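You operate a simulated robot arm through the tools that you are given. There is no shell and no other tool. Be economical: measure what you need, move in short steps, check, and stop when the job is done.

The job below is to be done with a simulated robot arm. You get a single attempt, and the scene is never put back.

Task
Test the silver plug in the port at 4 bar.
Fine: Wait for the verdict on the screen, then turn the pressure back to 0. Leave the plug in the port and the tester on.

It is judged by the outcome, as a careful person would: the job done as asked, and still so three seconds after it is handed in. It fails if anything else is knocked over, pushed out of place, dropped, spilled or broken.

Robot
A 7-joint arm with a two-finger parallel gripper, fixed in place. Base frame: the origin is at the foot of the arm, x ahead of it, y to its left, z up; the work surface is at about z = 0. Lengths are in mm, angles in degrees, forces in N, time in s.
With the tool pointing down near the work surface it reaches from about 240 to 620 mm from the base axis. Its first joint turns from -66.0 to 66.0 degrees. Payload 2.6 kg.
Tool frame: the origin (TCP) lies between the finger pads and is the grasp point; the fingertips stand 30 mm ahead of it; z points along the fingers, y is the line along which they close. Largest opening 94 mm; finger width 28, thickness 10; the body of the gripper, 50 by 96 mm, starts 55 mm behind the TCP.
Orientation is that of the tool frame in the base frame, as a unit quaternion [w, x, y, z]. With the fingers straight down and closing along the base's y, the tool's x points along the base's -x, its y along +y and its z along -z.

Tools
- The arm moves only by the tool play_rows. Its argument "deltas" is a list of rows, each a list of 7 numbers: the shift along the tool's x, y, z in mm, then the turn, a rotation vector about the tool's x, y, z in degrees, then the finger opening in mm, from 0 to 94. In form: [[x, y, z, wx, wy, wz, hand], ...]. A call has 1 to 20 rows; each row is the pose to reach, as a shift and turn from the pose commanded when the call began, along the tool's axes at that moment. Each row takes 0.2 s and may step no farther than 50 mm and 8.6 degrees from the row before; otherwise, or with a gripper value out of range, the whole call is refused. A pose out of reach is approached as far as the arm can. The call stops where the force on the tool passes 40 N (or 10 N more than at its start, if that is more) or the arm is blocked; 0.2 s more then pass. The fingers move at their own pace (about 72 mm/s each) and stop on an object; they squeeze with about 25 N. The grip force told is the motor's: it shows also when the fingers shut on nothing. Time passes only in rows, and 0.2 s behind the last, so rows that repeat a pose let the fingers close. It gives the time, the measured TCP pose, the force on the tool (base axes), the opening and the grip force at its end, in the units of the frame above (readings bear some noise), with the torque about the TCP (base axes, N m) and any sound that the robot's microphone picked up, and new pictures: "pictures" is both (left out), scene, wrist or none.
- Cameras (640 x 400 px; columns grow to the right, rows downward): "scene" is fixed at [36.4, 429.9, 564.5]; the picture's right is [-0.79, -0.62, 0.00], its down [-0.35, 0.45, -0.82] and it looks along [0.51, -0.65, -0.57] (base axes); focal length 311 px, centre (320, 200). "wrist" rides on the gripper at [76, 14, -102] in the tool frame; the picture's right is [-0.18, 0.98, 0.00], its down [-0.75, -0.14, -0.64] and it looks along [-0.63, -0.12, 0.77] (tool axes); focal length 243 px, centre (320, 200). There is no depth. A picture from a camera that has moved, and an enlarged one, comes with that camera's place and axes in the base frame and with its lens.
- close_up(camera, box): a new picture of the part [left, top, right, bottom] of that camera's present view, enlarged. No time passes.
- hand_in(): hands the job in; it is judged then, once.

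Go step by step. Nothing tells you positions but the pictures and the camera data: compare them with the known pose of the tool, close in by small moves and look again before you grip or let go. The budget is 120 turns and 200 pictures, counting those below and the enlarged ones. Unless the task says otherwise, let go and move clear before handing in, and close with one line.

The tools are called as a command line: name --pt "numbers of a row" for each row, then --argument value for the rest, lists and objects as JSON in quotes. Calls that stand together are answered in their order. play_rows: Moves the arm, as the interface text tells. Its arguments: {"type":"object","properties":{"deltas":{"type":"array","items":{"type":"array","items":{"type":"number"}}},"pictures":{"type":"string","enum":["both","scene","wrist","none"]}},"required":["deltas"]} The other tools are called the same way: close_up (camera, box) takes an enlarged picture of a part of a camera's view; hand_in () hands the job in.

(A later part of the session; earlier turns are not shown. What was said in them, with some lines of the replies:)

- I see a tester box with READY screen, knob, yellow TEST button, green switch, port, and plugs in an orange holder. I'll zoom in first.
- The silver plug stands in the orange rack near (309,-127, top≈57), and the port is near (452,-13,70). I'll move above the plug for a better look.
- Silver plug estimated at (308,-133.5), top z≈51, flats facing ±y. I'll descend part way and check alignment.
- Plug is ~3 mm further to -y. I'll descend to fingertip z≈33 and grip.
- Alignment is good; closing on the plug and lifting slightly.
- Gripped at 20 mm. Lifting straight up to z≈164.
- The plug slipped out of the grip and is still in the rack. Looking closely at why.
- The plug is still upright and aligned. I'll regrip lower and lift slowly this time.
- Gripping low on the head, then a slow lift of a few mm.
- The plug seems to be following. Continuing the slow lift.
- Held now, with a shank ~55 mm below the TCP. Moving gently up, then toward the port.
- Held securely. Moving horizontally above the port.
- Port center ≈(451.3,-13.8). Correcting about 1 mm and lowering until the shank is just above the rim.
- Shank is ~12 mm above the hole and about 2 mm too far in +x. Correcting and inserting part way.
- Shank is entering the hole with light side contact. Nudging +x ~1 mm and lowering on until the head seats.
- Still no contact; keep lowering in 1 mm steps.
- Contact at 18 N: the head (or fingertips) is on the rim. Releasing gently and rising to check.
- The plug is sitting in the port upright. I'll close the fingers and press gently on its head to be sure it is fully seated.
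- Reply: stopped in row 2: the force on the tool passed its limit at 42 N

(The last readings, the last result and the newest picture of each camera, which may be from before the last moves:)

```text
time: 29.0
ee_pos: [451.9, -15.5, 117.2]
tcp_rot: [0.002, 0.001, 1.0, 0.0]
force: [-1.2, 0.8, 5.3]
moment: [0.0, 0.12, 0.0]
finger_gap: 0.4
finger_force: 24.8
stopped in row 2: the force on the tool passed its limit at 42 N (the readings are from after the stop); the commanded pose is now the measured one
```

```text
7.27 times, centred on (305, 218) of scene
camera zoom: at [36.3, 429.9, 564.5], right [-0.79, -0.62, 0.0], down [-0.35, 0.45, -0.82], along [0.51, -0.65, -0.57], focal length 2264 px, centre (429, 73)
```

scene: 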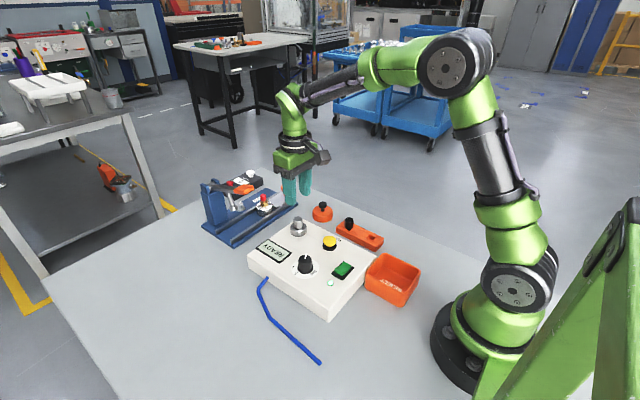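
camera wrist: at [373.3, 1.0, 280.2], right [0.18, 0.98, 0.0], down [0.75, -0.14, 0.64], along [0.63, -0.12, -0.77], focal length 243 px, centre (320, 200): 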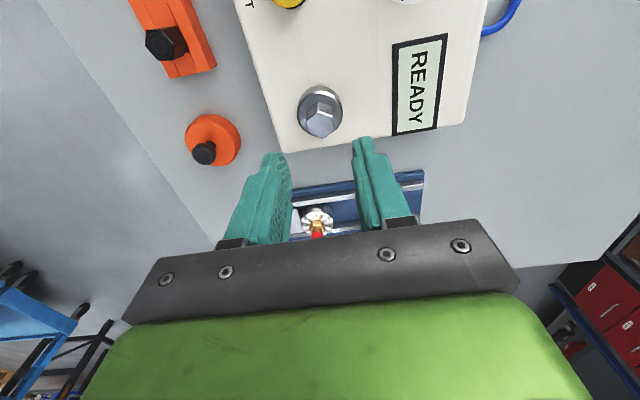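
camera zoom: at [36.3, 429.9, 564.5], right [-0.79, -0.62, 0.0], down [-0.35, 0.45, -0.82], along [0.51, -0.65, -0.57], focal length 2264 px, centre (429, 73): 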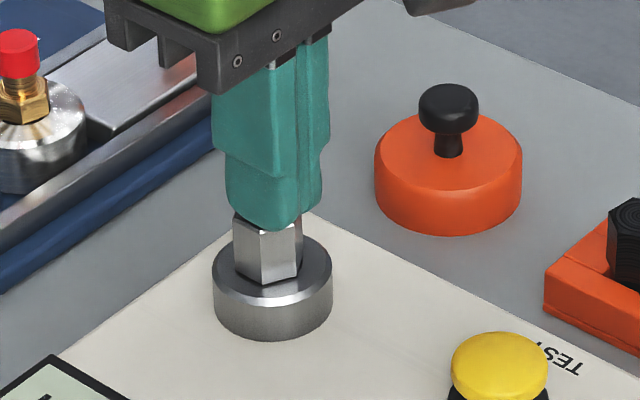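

Plug is firmly seated. Next: rise and move above the pressure knob, estimated at (362,67,76).

play_rows --pt "0 0 -30 0 0 0 0" --pt "0 0 -60 0 0 0 0" --pt "25 23 -60 0 0 0 20" --pt "55 50 -60 0 0 0 50" --pt "85 78 -60 0 0 0 50" --pt "89 82 -60 0 0 0 50" --pt "89 82 -60 0 0 0 50" --pictures "wrist"

close_up --camera "wrist" --box '[240, 40, 440, 200]'

close_up --camera "scene" --box '[270, 230, 350, 290]'

```text
time: 30.6
ee_pos: [360.9, 69.1, 176.4]
tcp_rot: [0.003, 0.001, 1.0, 0.0]
force: [0.4, 0.4, 0.4]
moment: [0.04, 0.01, 0.01]
finger_gap: 50.1
finger_force: 0.0
camera wrist: at [284.4, 83.3, 278.9], right [0.19, 0.98, 0.0], down [0.75, -0.14, 0.65], along [0.63, -0.12, -0.76], focal length 243 px, centre (320, 200)
```

wrist: 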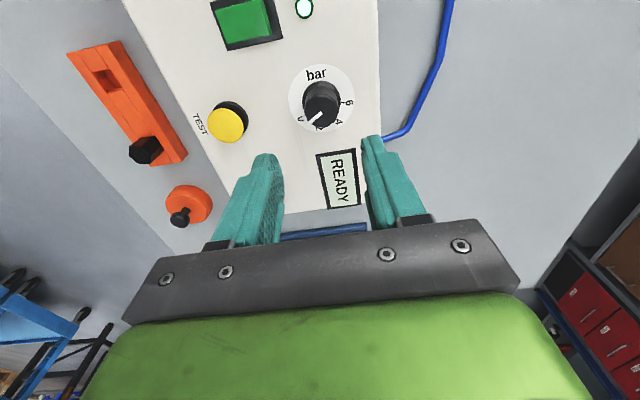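

```text
2.50 times, centred on (340, 120) of wrist
camera zoom: at [284.4, 83.3, 278.9], right [0.19, 0.98, 0.0], down [0.75, -0.14, 0.65], along [0.63, -0.12, -0.76], focal length 606 px, centre (270, 400)
```

zoom: 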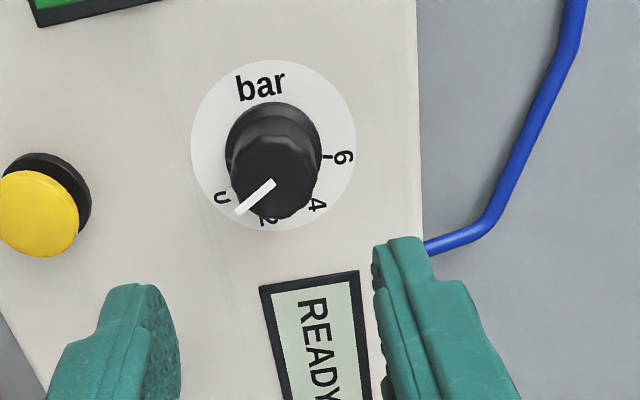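

```text
6.67 times, centred on (310, 260) of scene
camera zoom: at [36.4, 429.9, 564.5], right [-0.79, -0.62, 0.0], down [-0.35, 0.45, -0.82], along [0.51, -0.65, -0.57], focal length 2075 px, centre (387, -200)
```

zoom: 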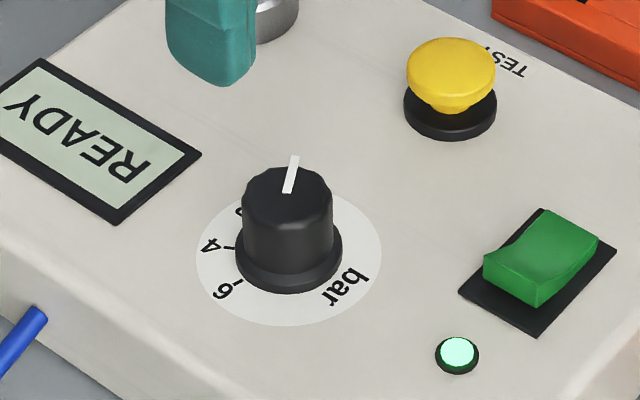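

Knob ≈(357,71), top z≈78; pointer at 0 (about -60°), 4 is about +27°, so turn roughly 87° counterclockwise. I'll pre-rotate the gripper -43° and descend above the knob.

play_rows --pt "4 2 8 0 0 8.5 50" --pt "4 2 16 0 0 17 50" --pt "4 2 24 0 0 25.5 50" --pt "4 2 34 0 0 34 50" --pt "4 2 45 0 0 42.5 50" --pt "4 2 52 0 0 43 50" --pt "4 2 52 0 0 43 50" --pictures "wrist"

close_up --camera "wrist" --box '[240, 60, 400, 220]'

close_up --camera "scene" --box '[270, 220, 350, 290]'

```text
time: 32.2
ee_pos: [358.1, 70.8, 124.0]
tcp_rot: [0.002, 0.368, 0.93, 0.001]
force: [0.4, 0.3, -0.2]
moment: [0.01, -0.01, 0.0]
finger_gap: 49.8
finger_force: 0.1
camera wrist: at [311.3, 132.9, 226.7], right [0.81, 0.59, 0.0], down [0.45, -0.62, 0.64], along [0.38, -0.52, -0.77], focal length 243 px, centre (320, 200)
```

wrist: 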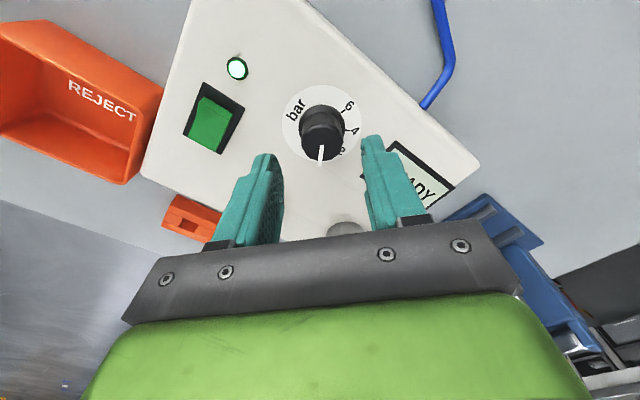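

```text
2.50 times, centred on (320, 140) of wrist
camera zoom: at [311.3, 132.9, 226.7], right [0.81, 0.59, 0.0], down [0.45, -0.62, 0.64], along [0.38, -0.52, -0.77], focal length 606 px, centre (320, 350)
```

zoom: 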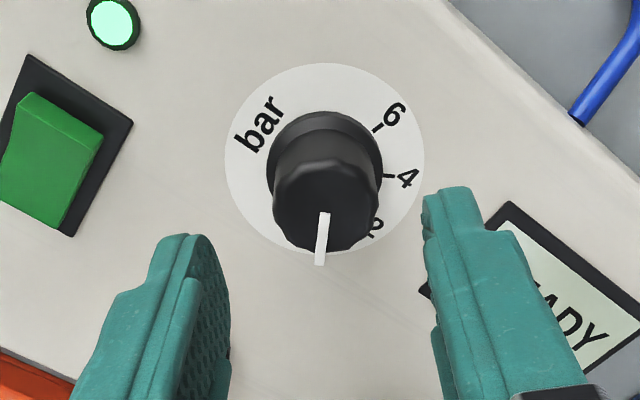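

```text
5.71 times, centred on (310, 255) of scene
camera zoom: at [36.4, 429.9, 564.5], right [-0.79, -0.62, 0.0], down [-0.35, 0.45, -0.82], along [0.51, -0.65, -0.57], focal length 1779 px, centre (377, -114)
```

zoom: 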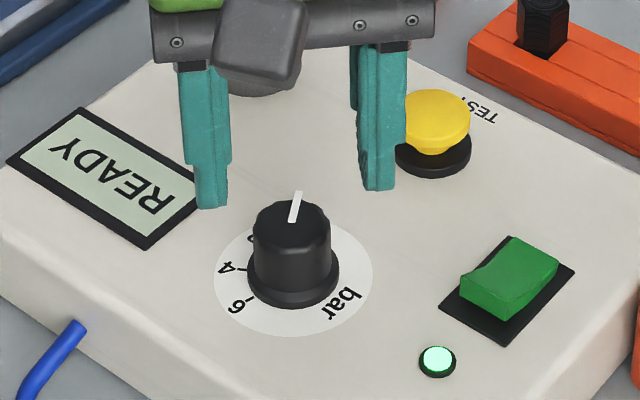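

Well over the knob; correcting ~3 mm and descending to grip, fingertips ~z 61.

play_rows --pt "3 1 8 0 0 0 50" --pt "3 1 16 0 0 0 50" --pt "3 1 24 0 0 0 50" --pt "3 1 30 0 0 0 50" --pt "3 1 33 0 0 0 50" --pt "3 1 33 0 0 0 50" --pictures "none"

close_up --camera "wrist" --box '[240, 80, 400, 220]'

close_up --camera "scene" --box '[270, 220, 350, 290]'

```text
time: 33.6
ee_pos: [356.7, 73.8, 90.6]
tcp_rot: [0.002, 0.368, 0.93, 0.001]
force: [-0.1, 0.5, 0.4]
moment: [0.01, -0.02, -0.05]
finger_gap: 50.3
finger_force: 0.0
```

```text
2.86 times, centred on (320, 150) of wrist
camera zoom: at [309.9, 135.9, 193.8], right [0.81, 0.59, 0.0], down [0.45, -0.62, 0.64], along [0.38, -0.52, -0.77], focal length 693 px, centre (320, 343)
```

zoom: 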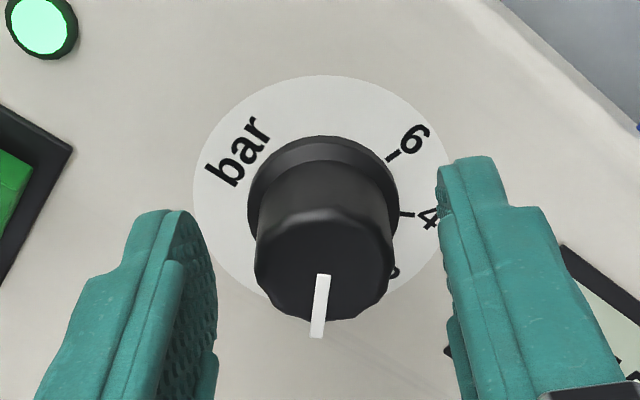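

```text
5.71 times, centred on (310, 255) of scene
camera zoom: at [36.4, 429.9, 564.5], right [-0.79, -0.62, 0.0], down [-0.35, 0.45, -0.82], along [0.51, -0.65, -0.57], focal length 1779 px, centre (377, -114)
```

zoom: 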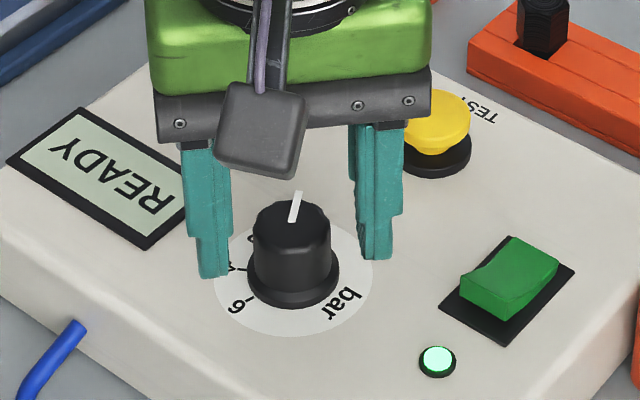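

Centered on the knob. Closing, then turning about 40° first to check.

play_rows --pt "0 0 0 0 0 0 20" --pt "0 0 0 0 0 0 0" --pt "0 0 0 0 0 0 0" --pt "0 0 0 0 0 0 0" --pt "0 0 0 0 0 -5 0" --pt "0 0 0 0 0 -10 0" --pt "0 0 0 0 0 -16 0" --pt "0 0 0 0 0 -22 0" --pt "0 0 0 0 0 -28 0" --pt "0 0 0 0 0 -34 0" --pt "0 0 0 0 0 -40 0" --pictures "none"

close_up --camera "wrist" --box '[240, 60, 400, 220]'

close_up --camera "scene" --box '[250, 210, 350, 290]'

```text
time: 36.0
ee_pos: [355.2, 71.4, 90.3]
tcp_rot: [0.0, 0.03, 1.0, -0.002]
force: [-18.4, -27.1, 12.3]
moment: [-0.58, 0.59, -0.11]
finger_gap: 31.8
finger_force: 45.0
```

```text
2.50 times, centred on (320, 140) of wrist
camera zoom: at [280.2, 89.9, 193.9], right [0.24, 0.97, 0.0], down [0.74, -0.18, 0.64], along [0.62, -0.16, -0.77], focal length 606 px, centre (320, 350)
```

zoom: 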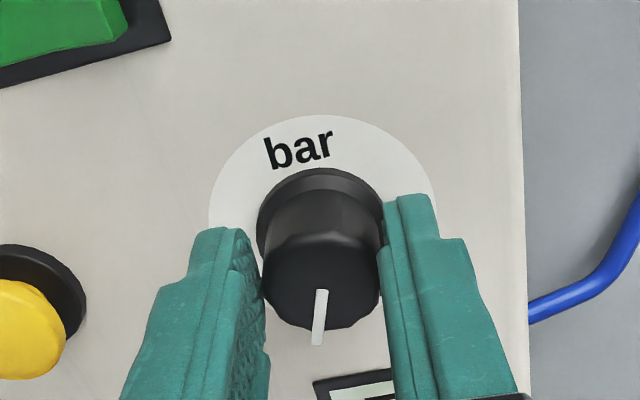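

```text
5.00 times, centred on (300, 250) of scene
camera zoom: at [36.3, 429.9, 564.5], right [-0.79, -0.62, 0.0], down [-0.35, 0.45, -0.82], along [0.51, -0.65, -0.57], focal length 1556 px, centre (420, -50)
```

zoom: 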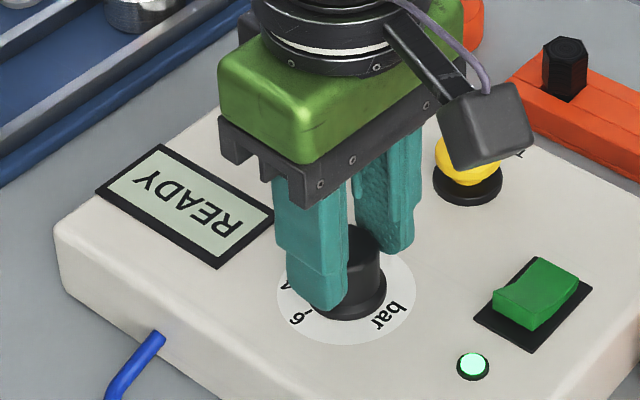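

The knob turned with the gripper, but there is side load because I'm ~2 mm off its axis. Relaxing the offset first.

play_rows --pt "0.7 -1.2 0 0 0 0 0" --pt "1.4 -2.2 0 0 0 0 0" --pt "1.4 -2.2 0 0 0 0 0" --pictures "none"

```text
time: 36.8
ee_pos: [356.6, 69.5, 91.7]
tcp_rot: [0.004, 0.026, 1.0, 0.001]
force: [0.5, -18.4, -4.6]
moment: [-0.09, 1.19, -0.06]
finger_gap: 31.4
finger_force: 45.1
```

play_rows --pt "0 -1 0 0 0 0 0" --pt "0 -2 0 0 0 0 0" --pt "0 -2 0 0 0 0 0" --pictures "none"

close_up --camera "wrist" --box '[240, 60, 400, 220]'

```text
time: 37.6
ee_pos: [356.6, 69.9, 90.0]
tcp_rot: [0.003, 0.025, 1.0, 0.001]
force: [13.9, -0.3, -20.1]
moment: [-0.41, -0.1, 0.02]
finger_gap: 31.3
finger_force: 45.1
```

```text
2.50 times, centred on (320, 140) of wrist
camera zoom: at [279.2, 88.8, 193.4], right [0.23, 0.97, 0.0], down [0.74, -0.18, 0.65], along [0.63, -0.15, -0.76], focal length 606 px, centre (320, 350)
```

zoom: 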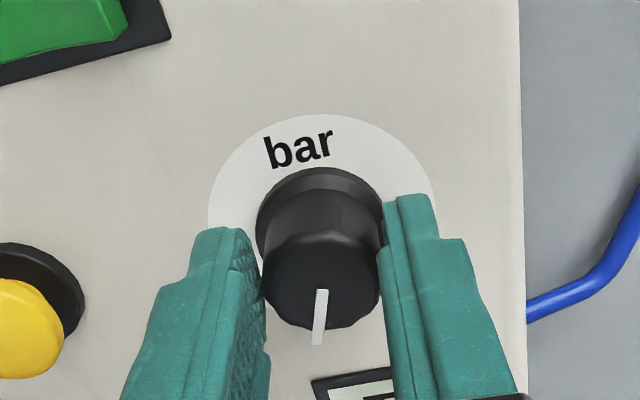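

play_rows --pt "-1 0 0.8 0 0 0 0" --pt "-1 0 0.8 0 0 -5 0" --pt "-1 0 0.8 0 0 -10 0" --pt "-1 0 0.8 0 0 -15 0" --pt "-1 0 0.8 0 0 -20 0" --pt "-1 0 0.8 0 0 -25 0" --pt "-1 0 0.8 0 0 -30 0" --pictures "none"

close_up --camera "wrist" --box '[240, 60, 400, 220]'

close_up --camera "scene" --box '[250, 210, 350, 290]'

```text
time: 39.2
ee_pos: [357.0, 68.6, 91.4]
tcp_rot: [0.002, -0.233, 0.973, -0.001]
force: [-12.1, -2.6, 34.5]
moment: [0.24, 0.44, 0.04]
finger_gap: 31.5
finger_force: 46.3
```

```text
2.50 times, centred on (320, 140) of wrist
camera zoom: at [280.9, 47.2, 193.3], right [-0.28, 0.96, 0.0], down [0.73, 0.21, 0.65], along [0.62, 0.18, -0.76], focal length 606 px, centre (320, 350)
```

zoom: 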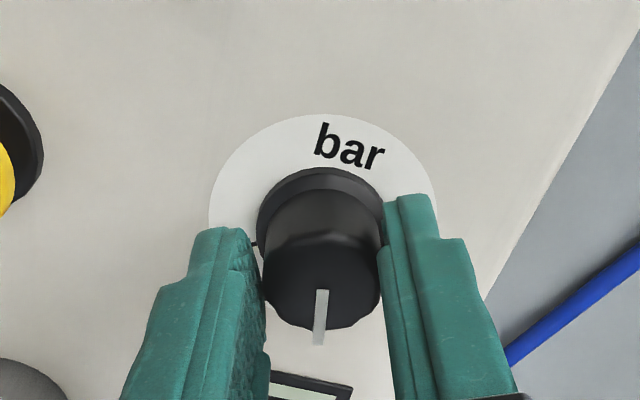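

```text
5.00 times, centred on (300, 250) of scene
camera zoom: at [36.2, 429.9, 564.5], right [-0.79, -0.62, 0.0], down [-0.35, 0.45, -0.82], along [0.51, -0.65, -0.57], focal length 1556 px, centre (420, -50)
```

zoom: 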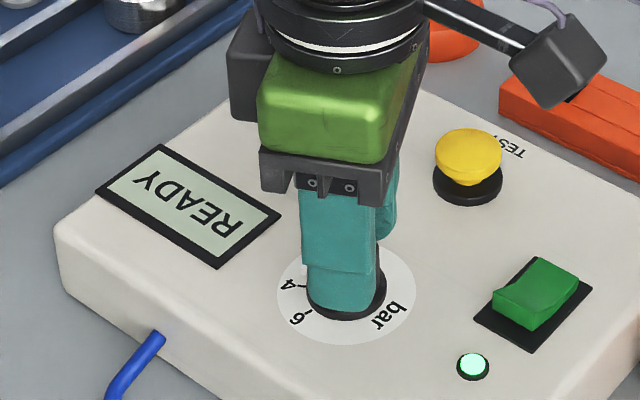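

About 70° turned, pointer following. Easing z and turning about 14° more.

play_rows --pt "0 0 -0.7 0 0 0 0" --pt "0 0 -1.2 0 0 -4 0" --pt "0 0 -1.2 0 0 -9 0" --pt "0 0 -1.2 0 0 -14 0" --pt "0 0 -1.2 0 0 -14 0" --pictures "none"

close_up --camera "wrist" --box '[240, 60, 400, 220]'

```text
time: 40.4
ee_pos: [357.5, 67.0, 90.5]
tcp_rot: [0.003, -0.35, 0.937, -0.001]
force: [11.9, -7.9, -6.3]
moment: [0.3, -0.25, -0.09]
finger_gap: 31.2
finger_force: 45.0
```

```text
2.50 times, centred on (320, 140) of wrist
camera zoom: at [288.9, 29.3, 193.3], right [-0.51, 0.86, 0.0], down [0.66, 0.39, 0.65], along [0.56, 0.32, -0.76], focal length 606 px, centre (320, 350)
```

zoom: 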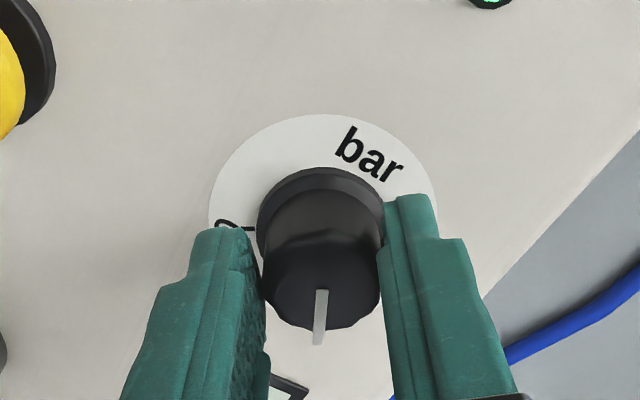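

Total ≈84°. Releasing and rising to inspect the pointer against the 4 mark.

play_rows --pt "0 0 0 0 0 0 38" --pt "0 0 0 0 0 0 50" --pt "0 0 0 0 0 0 50" --pt "0 0 -20 0 0 0 50" --pt "0 0 -50 0 0 0 50" --pt "0 0 -80 0 0 0 50" --pt "0 0 -80 0 0 0 50" --pictures "wrist"

close_up --camera "wrist" --box '[270, 60, 370, 160]'

close_up --camera "scene" --box '[250, 210, 350, 290]'

```text
time: 42.0
ee_pos: [355.1, 68.4, 172.7]
tcp_rot: [0.002, -0.348, 0.938, -0.001]
force: [0.1, 1.0, -0.5]
moment: [-0.01, 0.0, -0.01]
finger_gap: 50.1
finger_force: 0.1
camera wrist: at [287.4, 30.1, 274.4], right [-0.5, 0.86, 0.0], down [0.66, 0.39, 0.64], along [0.56, 0.32, -0.76], focal length 243 px, centre (320, 200)
```

wrist: 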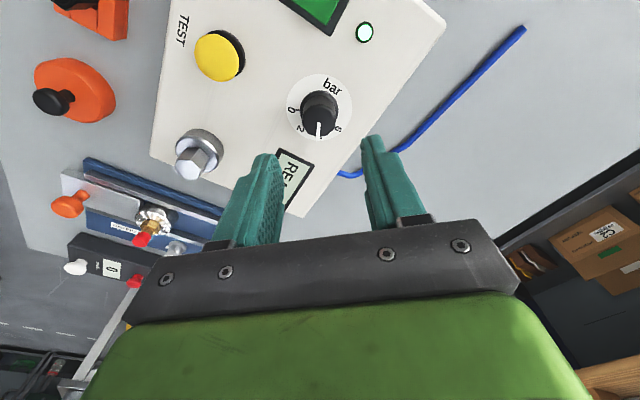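

```text
4.00 times, centred on (320, 110) of wrist
camera zoom: at [287.4, 30.1, 274.4], right [-0.5, 0.86, 0.0], down [0.66, 0.39, 0.64], along [0.56, 0.32, -0.76], focal length 970 px, centre (320, 560)
```

zoom: 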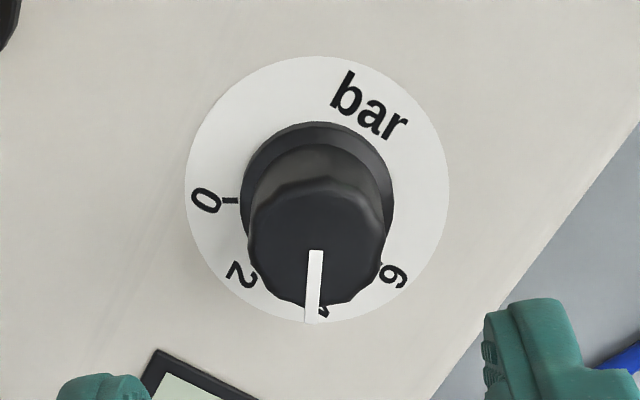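

```text
5.00 times, centred on (300, 250) of scene
camera zoom: at [36.4, 429.9, 564.5], right [-0.79, -0.62, 0.0], down [-0.35, 0.45, -0.82], along [0.51, -0.65, -0.57], focal length 1556 px, centre (420, -50)
```

zoom: 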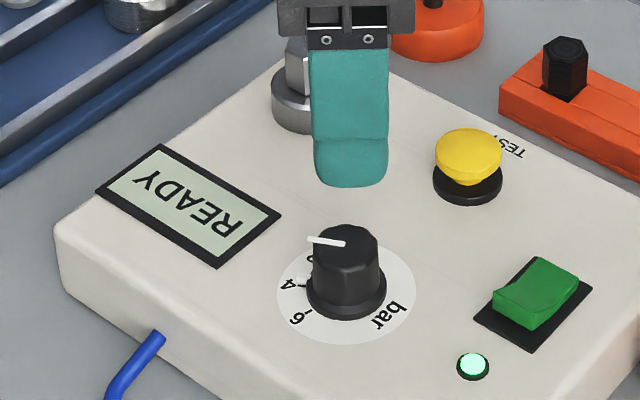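

The pointer is close to 4. Zooming tighter to verify.

close_up --camera "scene" --box '[300, 250, 340, 282]'

close_up --camera "wrist" --box '[295, 85, 345, 145]'

```text
12.50 times, centred on (320, 266) of scene
camera zoom: at [36.4, 429.9, 564.5], right [-0.79, -0.62, 0.0], down [-0.35, 0.45, -0.82], along [0.51, -0.65, -0.57], focal length 3891 px, centre (320, -625)
```

zoom: 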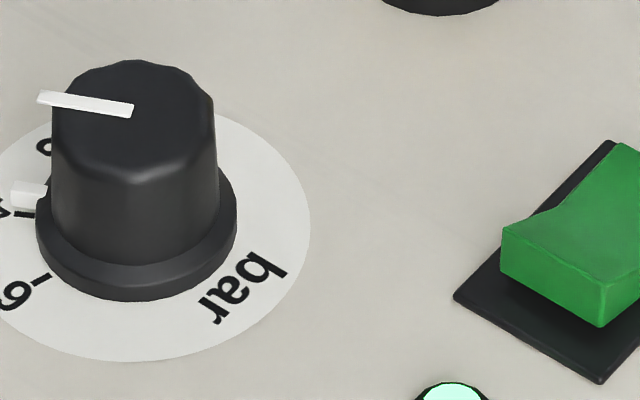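

```text
6.67 times, centred on (320, 115) of wrist
camera zoom: at [287.4, 30.1, 274.4], right [-0.5, 0.86, 0.0], down [0.66, 0.39, 0.64], along [0.56, 0.32, -0.76], focal length 1618 px, centre (320, 767)
```

zoom: 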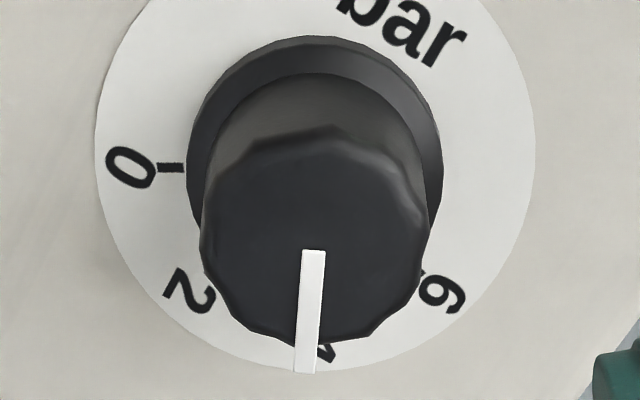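

close_up --camera "scene" --box '[294, 256, 324, 280]'

```text
16.00 times, centred on (309, 268) of scene
camera zoom: at [36.4, 429.9, 564.5], right [-0.79, -0.62, 0.0], down [-0.35, 0.45, -0.82], along [0.51, -0.65, -0.57], focal length 4980 px, centre (496, -888)
```

zoom: 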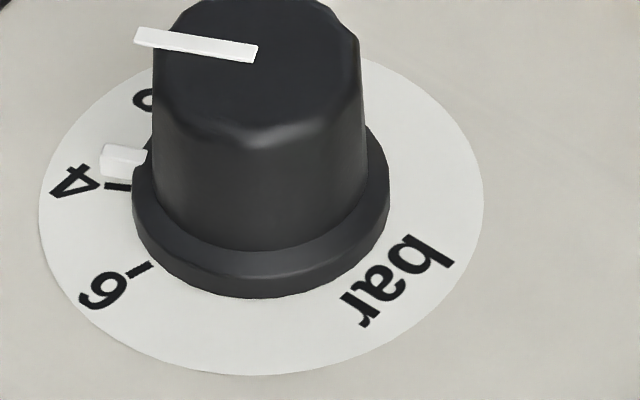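

The pointer is within ~1° of the 4 tick. Next I'll press TEST (≈(354.5,-14,74)) with closed fingers: moving above it.

play_rows --pt "18 -21 0 0 0 0 30" --pt "36 -41 0 0 0 0 10" --pt "54 -62 0 0 0 0 0" --pt "54 -62 25 0 0 0 0" --pt "54 -62 50 0 0 0 0" --pt "54 -62 50 0 0 0 0"

close_up --camera "wrist" --box '[240, 60, 400, 220]'

close_up --camera "scene" --box '[250, 200, 370, 290]'

```text
time: 43.4
ee_pos: [356.3, -13.7, 121.0]
tcp_rot: [0.003, -0.35, 0.937, -0.001]
force: [-0.7, 0.3, 0.2]
moment: [-0.02, 0.0, -0.01]
finger_gap: 0.0
finger_force: 25.0
camera wrist: at [287.6, -52.2, 224.0], right [-0.5, 0.86, 0.0], down [0.66, 0.39, 0.65], along [0.56, 0.32, -0.76], focal length 243 px, centre (320, 200)
```

scene: 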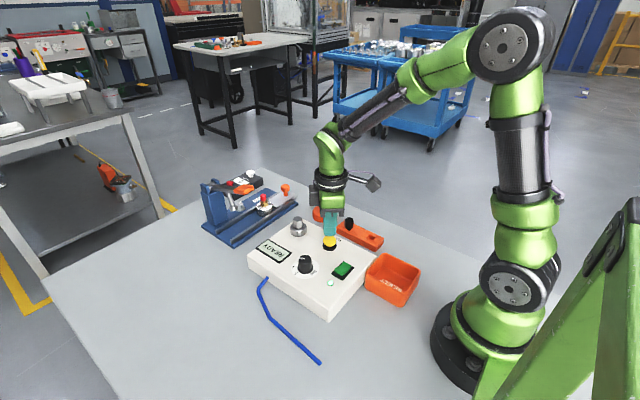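
wrist: 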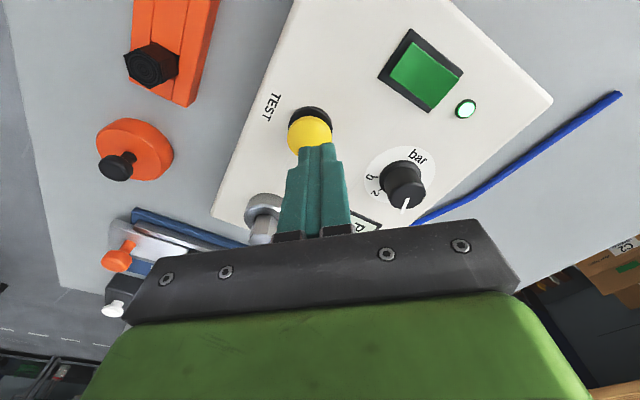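

```text
2.50 times, centred on (320, 140) of wrist
camera zoom: at [287.6, -52.2, 224.0], right [-0.5, 0.86, 0.0], down [0.66, 0.39, 0.65], along [0.56, 0.32, -0.76], focal length 606 px, centre (320, 350)
```

zoom: 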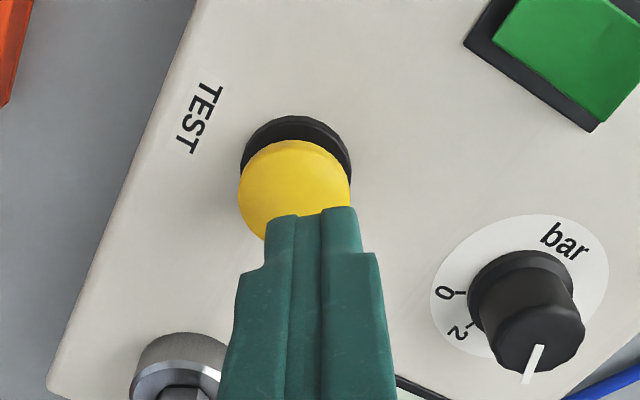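

```text
4.44 times, centred on (310, 245) of scene
camera zoom: at [36.4, 429.9, 564.5], right [-0.79, -0.62, 0.0], down [-0.35, 0.45, -0.82], along [0.51, -0.65, -0.57], focal length 1383 px, centre (364, 0)
```

zoom: 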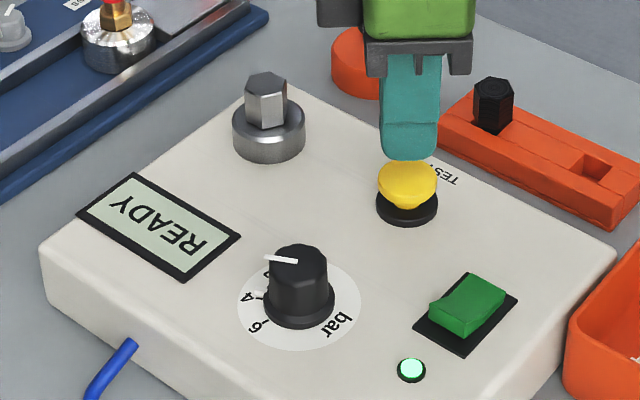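

Button is ~6 mm toward -y; correcting and pressing down in small steps.

play_rows --pt "3.7 -4.5 0 0 0 0 0" --pt "3.7 -4.5 6 0 0 0 0" --pt "3.7 -4.5 12 0 0 0 0" --pt "3.7 -4.5 14 0 0 0 0" --pictures "none"

close_up --camera "wrist" --box '[240, 60, 400, 220]'

close_up --camera "scene" --box '[250, 200, 370, 290]'

```text
time: 44.4
ee_pos: [355.9, -19.2, 106.9]
tcp_rot: [0.002, -0.349, 0.937, -0.001]
force: [0.0, 0.0, 0.8]
moment: [-0.03, 0.01, -0.02]
finger_gap: 0.1
finger_force: 25.1
```

```text
2.50 times, centred on (320, 140) of wrist
camera zoom: at [288.0, -57.5, 209.9], right [-0.5, 0.86, 0.0], down [0.66, 0.39, 0.65], along [0.56, 0.32, -0.76], focal length 606 px, centre (320, 350)
```

zoom: 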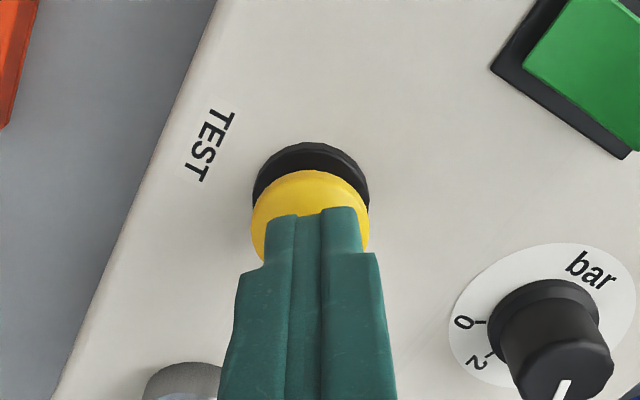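

```text
4.44 times, centred on (310, 245) of scene
camera zoom: at [36.4, 429.9, 564.5], right [-0.79, -0.62, 0.0], down [-0.35, 0.45, -0.82], along [0.51, -0.65, -0.57], focal length 1383 px, centre (364, 0)
```

zoom: 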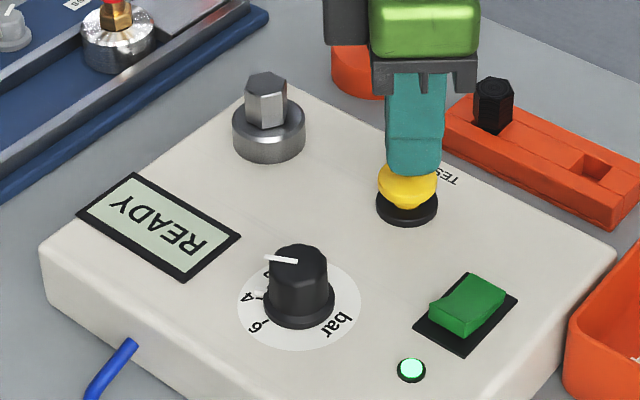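

Close enough to center; nudging 1.4 mm and pressing.

play_rows --pt "0 -1.5 2 0 0 0 0" --pt "0 -1.5 4 0 0 0 0" --pt "0 -1.5 5 0 0 0 0" --pt "0 -1.5 6 0 0 0 0" --pt "0 -1.5 7 0 0 0 0" --pt "0 -1.5 8 0 0 0 0" --pictures "none"

close_up --camera "scene" --box '[250, 200, 370, 290]'

```text
time: 45.8
ee_pos: [357.7, -20.3, 98.9]
tcp_rot: [0.002, -0.349, 0.937, 0.0]
force: [0.0, -0.3, 0.2]
moment: [0.01, -0.03, 0.02]
finger_gap: 0.1
finger_force: 24.7
```

```text
4.44 times, centred on (310, 245) of scene
camera zoom: at [36.4, 429.9, 564.5], right [-0.79, -0.62, 0.0], down [-0.35, 0.45, -0.82], along [0.51, -0.65, -0.57], focal length 1383 px, centre (364, 0)
```

zoom: 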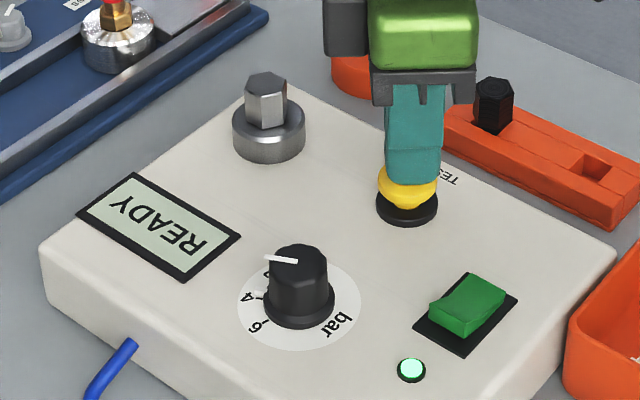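

play_rows --pt "-1 -1 1 0 0 0 0" --pt "-1 -1 2 0 0 0 0" --pt "-1 -1 3 0 0 0 0" --pt "-1 -1 4 0 0 0 0" --pt "-1 -1 5 0 0 0 0" --pictures "none"

close_up --camera "scene" --box '[250, 200, 370, 290]'

```text
time: 47.0
ee_pos: [358.6, -21.6, 94.2]
tcp_rot: [0.003, -0.349, 0.937, -0.001]
force: [-1.0, 1.3, 4.2]
moment: [-0.01, 0.07, -0.04]
finger_gap: 0.0
finger_force: 24.8
```

```text
4.44 times, centred on (310, 245) of scene
camera zoom: at [36.4, 429.9, 564.5], right [-0.79, -0.62, 0.0], down [-0.35, 0.45, -0.82], along [0.51, -0.65, -0.57], focal length 1383 px, centre (364, 0)
```

zoom: 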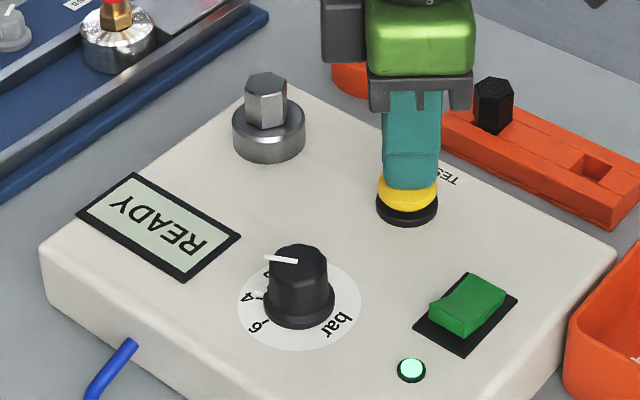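

Button is being depressed (4 N). Pressing a bit further.

play_rows --pt "0 0 1 0 0 0 0" --pt "0 0 2 0 0 0 0" --pt "0 0 3 0 0 0 0" --pictures "none"

close_up --camera "scene" --box '[250, 200, 370, 290]'

```text
time: 47.8
ee_pos: [359.0, -21.6, 92.4]
tcp_rot: [0.002, -0.349, 0.937, -0.002]
force: [-3.6, 0.3, 13.2]
moment: [-0.07, 0.24, 0.1]
finger_gap: 0.0
finger_force: 25.1
heard: click
```

```text
4.44 times, centred on (310, 245) of scene
camera zoom: at [36.3, 429.9, 564.5], right [-0.79, -0.62, 0.0], down [-0.35, 0.45, -0.82], along [0.51, -0.65, -0.57], focal length 1383 px, centre (364, 0)
```

zoom: 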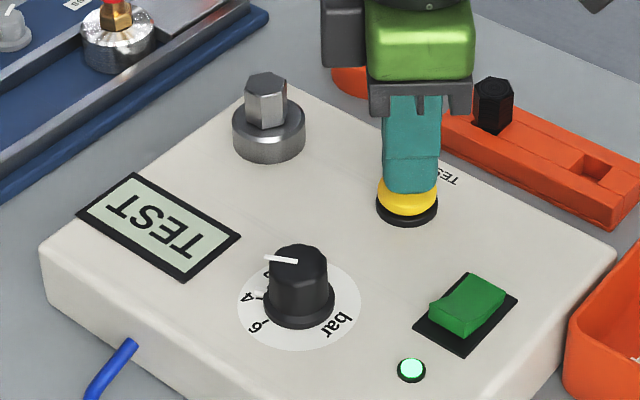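

Click heard and the screen shows TEST. Releasing the button, rising, and waiting.

play_rows --pt "0 0 -10 0 0 0 0" --pt "0 0 -40 0 0 0 0" --pt "0 0 -80 0 0 0 0" --pt "0 0 -80 0 0 0 0" --pt "0 0 -80 0 0 0 0" --pt "0 0 -80 0 0 0 0" --pt "0 0 -80 0 0 0 0" --pt "0 0 -80 0 0 0 0" --pt "0 0 -80 0 0 0 0" --pt "0 0 -80 0 0 0 0" --pt "0 0 -80 0 0 0 0" --pt "0 0 -80 0 0 0 0" --pictures "none"

close_up --camera "scene" --box '[250, 200, 370, 290]'

```text
time: 50.4
ee_pos: [358.6, -21.1, 171.6]
tcp_rot: [0.003, -0.35, 0.937, -0.001]
force: [1.1, -0.1, 0.4]
moment: [-0.01, 0.03, 0.03]
finger_gap: 0.0
finger_force: 25.0
```

```text
4.44 times, centred on (310, 245) of scene
camera zoom: at [36.4, 429.9, 564.5], right [-0.79, -0.62, 0.0], down [-0.35, 0.45, -0.82], along [0.51, -0.65, -0.57], focal length 1383 px, centre (364, 0)
```

zoom: 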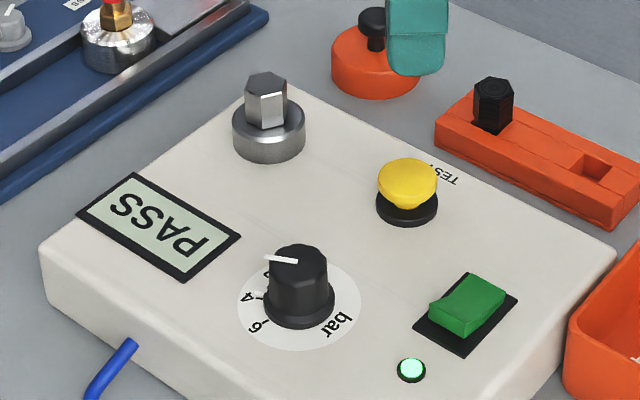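

Verdict: PASS. Now back over the knob with the same yaw to turn it back to 0.

play_rows --pt "-19 23 0 0 0 0 20" --pt "-38 46 0 0 0 0 40" --pt "-58 69.5 0 0 0 0 50" --pt "-58 69.5 24 0 0 0 50" --pt "-58 69.5 48 0 0 0 50" --pt "-58 69.5 48 0 0 0 50" --pictures "none"

close_up --camera "wrist" --box '[240, 60, 400, 220]'

```text
time: 51.8
ee_pos: [358.2, 70.6, 123.8]
tcp_rot: [0.003, -0.349, 0.937, -0.001]
force: [-0.4, 0.2, -0.5]
moment: [-0.01, 0.01, -0.03]
finger_gap: 50.1
finger_force: 0.1
```

```text
2.50 times, centred on (320, 140) of wrist
camera zoom: at [288.8, 31.8, 226.0], right [-0.5, 0.86, 0.0], down [0.66, 0.39, 0.65], along [0.56, 0.32, -0.76], focal length 606 px, centre (320, 350)
```

zoom: 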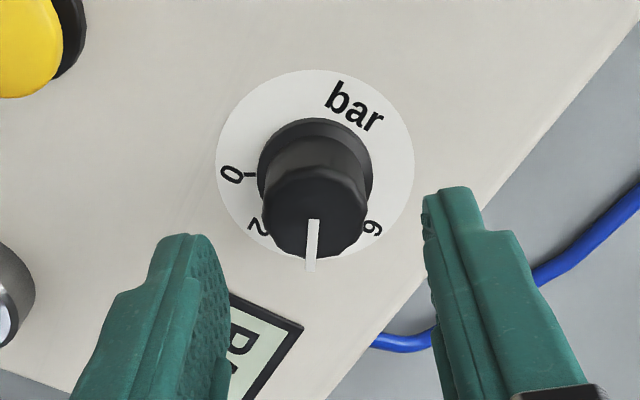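

Knob is ~1.5–2 mm off; correcting and descending.

play_rows --pt "1.8 -1.5 8 0 0 0 50" --pt "1.8 -1.5 16 0 0 0 50" --pt "1.8 -1.5 24 0 0 0 50" --pt "1.8 -1.5 30 0 0 0 50" --pt "1.8 -1.5 33 0 0 0 50" --pt "1.8 -1.5 33 0 0 0 50" --pictures "none"

close_up --camera "wrist" --box '[240, 60, 400, 220]'

```text
time: 53.2
ee_pos: [356.7, 67.6, 90.7]
tcp_rot: [0.002, -0.349, 0.937, -0.001]
force: [0.5, -0.2, 0.0]
moment: [0.0, -0.01, 0.0]
finger_gap: 50.2
finger_force: 0.0
```

```text
2.50 times, centred on (320, 140) of wrist
camera zoom: at [288.6, 29.4, 192.5], right [-0.5, 0.86, 0.0], down [0.66, 0.39, 0.64], along [0.56, 0.32, -0.76], focal length 606 px, centre (320, 350)
```

zoom: 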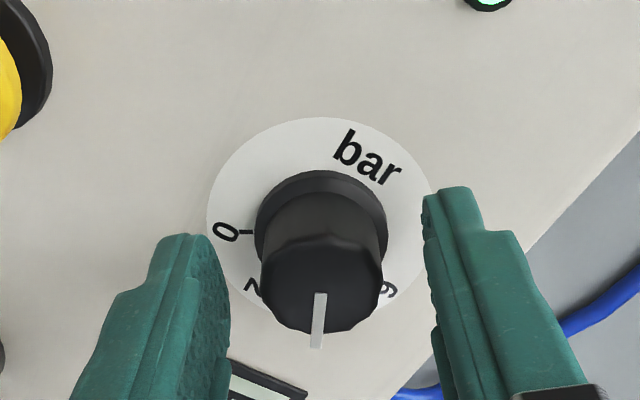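

Aligned. Closing and turning back (clockwise) 40°.

play_rows --pt "0 0 0 0 0 0 20" --pt "0 0 0 0 0 0 0" --pt "0 0 0 0 0 0 0" --pt "0 0 0 0 0 0 0" --pt "0 0 0 0 0 5 0" --pt "0 0 0 0 0 10 0" --pt "0 0 0 0 0 15 0" --pt "0 0 0 0 0 20 0" --pt "0 0 0 0 0 25 0" --pt "0 0 0 0 0 30 0" --pt "0 0 0 0 0 35 0" --pt "0 0 0 0 0 40 0" --pictures "none"

close_up --camera "wrist" --box '[240, 60, 400, 220]'

```text
time: 55.8
ee_pos: [355.6, 70.3, 89.4]
tcp_rot: [0.002, -0.008, 1.0, 0.001]
force: [3.8, 22.4, -25.5]
moment: [0.08, -0.53, 0.11]
finger_gap: 31.5
finger_force: 45.2
```

```text
2.50 times, centred on (320, 140) of wrist
camera zoom: at [278.6, 83.3, 192.7], right [0.17, 0.99, 0.0], down [0.75, -0.13, 0.64], along [0.64, -0.11, -0.77], focal length 606 px, centre (320, 350)
```

zoom: 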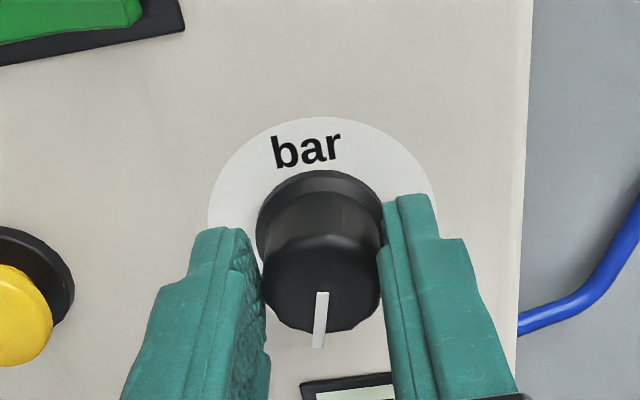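

Relaxing the offset (+y ~1.8, z down ~0.7) while turning the rest.

play_rows --pt "0 1 0.4 0 0 0 0" --pt "0 1.8 0.7 0 0 0 0" --pt "0 1.8 0.7 0 0 5 0" --pt "0 1.8 0.7 0 0 10 0" --pt "0 1.8 0.7 0 0 15 0" --pt "0 1.8 0.7 0 0 20 0" --pictures "none"

```text
time: 57.2
ee_pos: [356.3, 72.0, 89.7]
tcp_rot: [0.001, 0.166, 0.986, 0.001]
force: [-7.2, 19.8, -1.6]
moment: [0.12, 0.48, 0.08]
finger_gap: 31.5
finger_force: 45.5
```

play_rows --pt "0.5 0.7 0 0 0 0 0" --pt "1.1 1.3 0 0 0 0 0" --pt "1.1 1.3 0 0 0 5 0" --pt "1.1 1.3 0 0 0 10 0" --pt "1.1 1.3 0 0 0 15 0" --pt "1.1 1.3 0 0 0 20 0" --pt "1.1 1.3 0 0 0 24 0" --pictures "none"

close_up --camera "wrist" --box '[240, 60, 400, 220]'

close_up --camera "scene" --box '[250, 200, 370, 290]'

```text
time: 58.8
ee_pos: [357.3, 72.3, 90.3]
tcp_rot: [0.004, 0.367, 0.93, 0.002]
force: [15.5, 25.7, -21.6]
moment: [-0.34, -0.72, 0.13]
finger_gap: 31.3
finger_force: 44.3
```

```text
2.50 times, centred on (320, 140) of wrist
camera zoom: at [309.4, 135.5, 192.7], right [0.8, 0.59, 0.01], down [0.45, -0.62, 0.64], along [0.39, -0.52, -0.76], focal length 606 px, centre (320, 350)
```

zoom: 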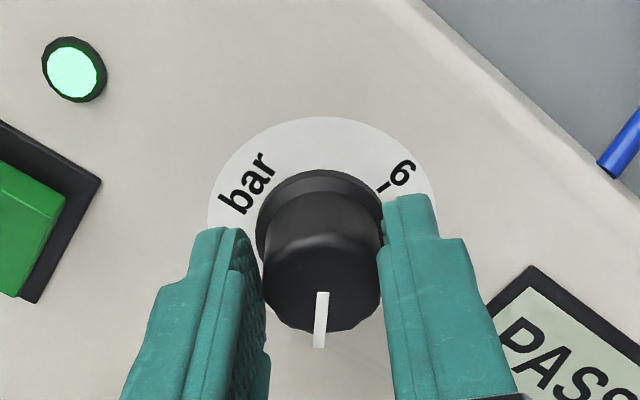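

```text
4.44 times, centred on (310, 245) of scene
camera zoom: at [36.5, 430.0, 564.4], right [-0.79, -0.62, 0.0], down [-0.35, 0.45, -0.82], along [0.51, -0.65, -0.57], focal length 1383 px, centre (364, 0)
```

zoom: 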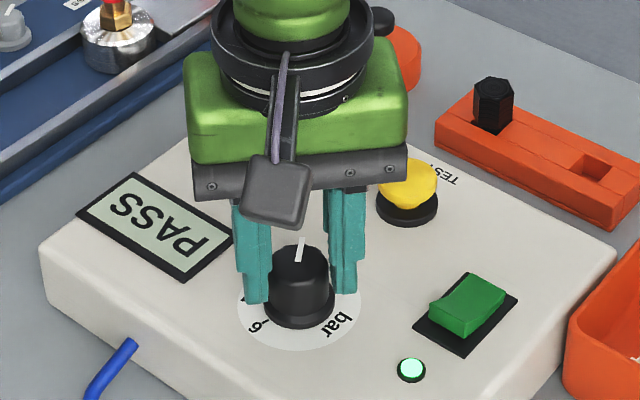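

Back near 0. Relaxing the side load and adding ~3° to reach the end of travel.

play_rows --pt "0.3 1 0.3 0 0 0 0" --pt "0.5 2 0.6 0 0 0 0" --pt "0.5 2 0.6 0 0 1.5 0" --pt "0.5 2 0.6 0 0 3 0" --pictures "none"

```text
time: 59.8
ee_pos: [357.1, 72.3, 89.9]
tcp_rot: [0.002, 0.392, 0.92, 0.001]
force: [-0.3, 13.0, 16.9]
moment: [-0.23, 0.18, 0.31]
finger_gap: 31.4
finger_force: 44.8
```

Torque rises, suggesting the stop. Releasing and rising to inspect.

play_rows --pt "0 0 0 0 0 0 38" --pt "0 0 0 0 0 0 50" --pt "0 0 0 0 0 0 50" --pt "0 0 -20 0 0 0 50" --pt "0 0 -50 0 0 0 50" --pt "0 0 -90 0 0 0 50" --pt "0 0 -120 0 0 0 50" --pt "0 0 -120 0 0 0 50" --pictures "scene"

close_up --camera "scene" --box '[294, 256, 324, 280]'

close_up --camera "scene" --box '[250, 200, 370, 290]'

close_up --camera "wrist" --box '[270, 50, 370, 150]'

```text
time: 61.6
ee_pos: [356.5, 72.3, 209.5]
tcp_rot: [0.003, 0.392, 0.92, 0.001]
force: [0.3, -0.2, -0.3]
moment: [-0.02, -0.01, 0.02]
finger_gap: 50.2
finger_force: 0.0
```

scene: 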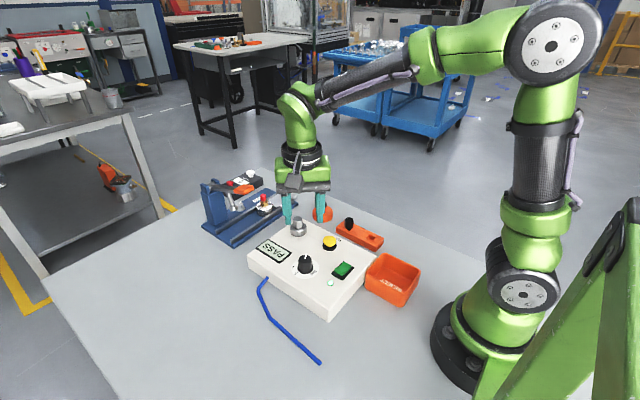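

```text
16.00 times, centred on (309, 268) of scene
camera zoom: at [36.4, 429.9, 564.5], right [-0.79, -0.62, 0.0], down [-0.35, 0.45, -0.82], along [0.51, -0.65, -0.57], focal length 4980 px, centre (496, -888)
```

zoom: 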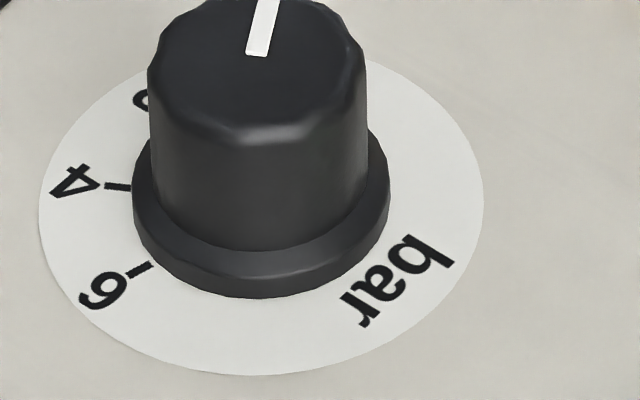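

```text
4.44 times, centred on (310, 245) of scene
camera zoom: at [36.4, 429.9, 564.5], right [-0.79, -0.62, 0.0], down [-0.35, 0.45, -0.82], along [0.51, -0.65, -0.57], focal length 1383 px, centre (364, 0)
```

zoom: 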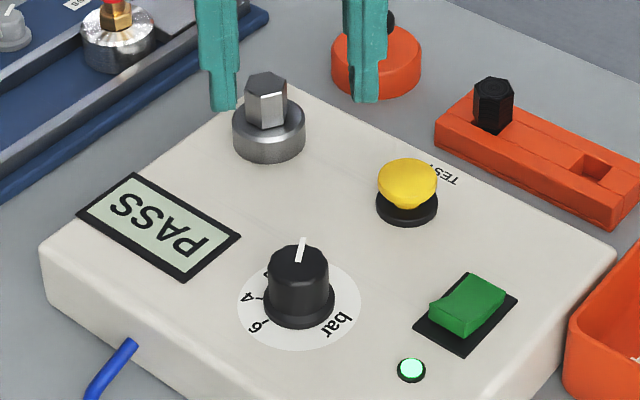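

```text
4.00 times, centred on (320, 100) of wrist
camera zoom: at [313.1, 137.3, 312.0], right [0.84, 0.55, 0.0], down [0.42, -0.64, 0.64], along [0.36, -0.54, -0.77], focal length 970 px, centre (320, 600)
```

zoom: 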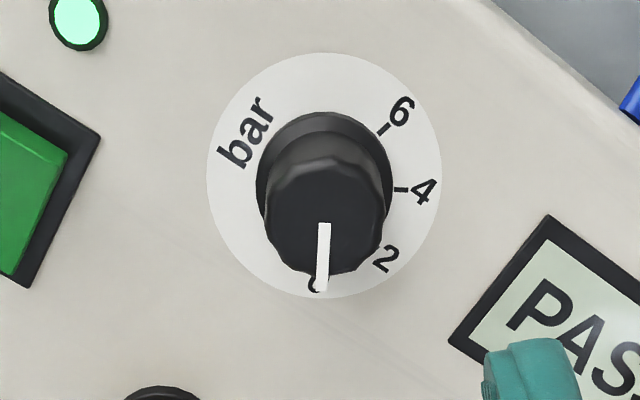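

Comparing with the original view of the knob.

close_up --camera "scene" --box '[270, 230, 350, 290]'

```text
6.67 times, centred on (310, 260) of scene
camera zoom: at [36.4, 429.9, 564.5], right [-0.79, -0.62, 0.0], down [-0.35, 0.45, -0.82], along [0.51, -0.65, -0.57], focal length 2075 px, centre (387, -200)
```

zoom: 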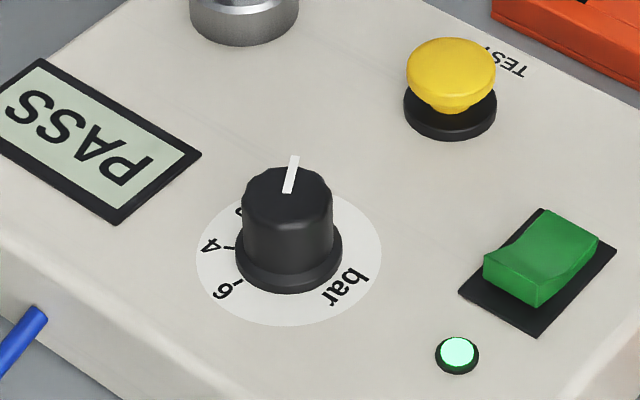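

The knob matches its original 0 position, the screen shows PASS, the plug is still in the port, the tester is on, and the arm is clear. I'm handing in.

hand_in

```text
The job is handed in.
```

The silver plug was tested at 4 bar and the screen showed PASS; the pressure is back at 0, the plug is still in the port and the tester is on.
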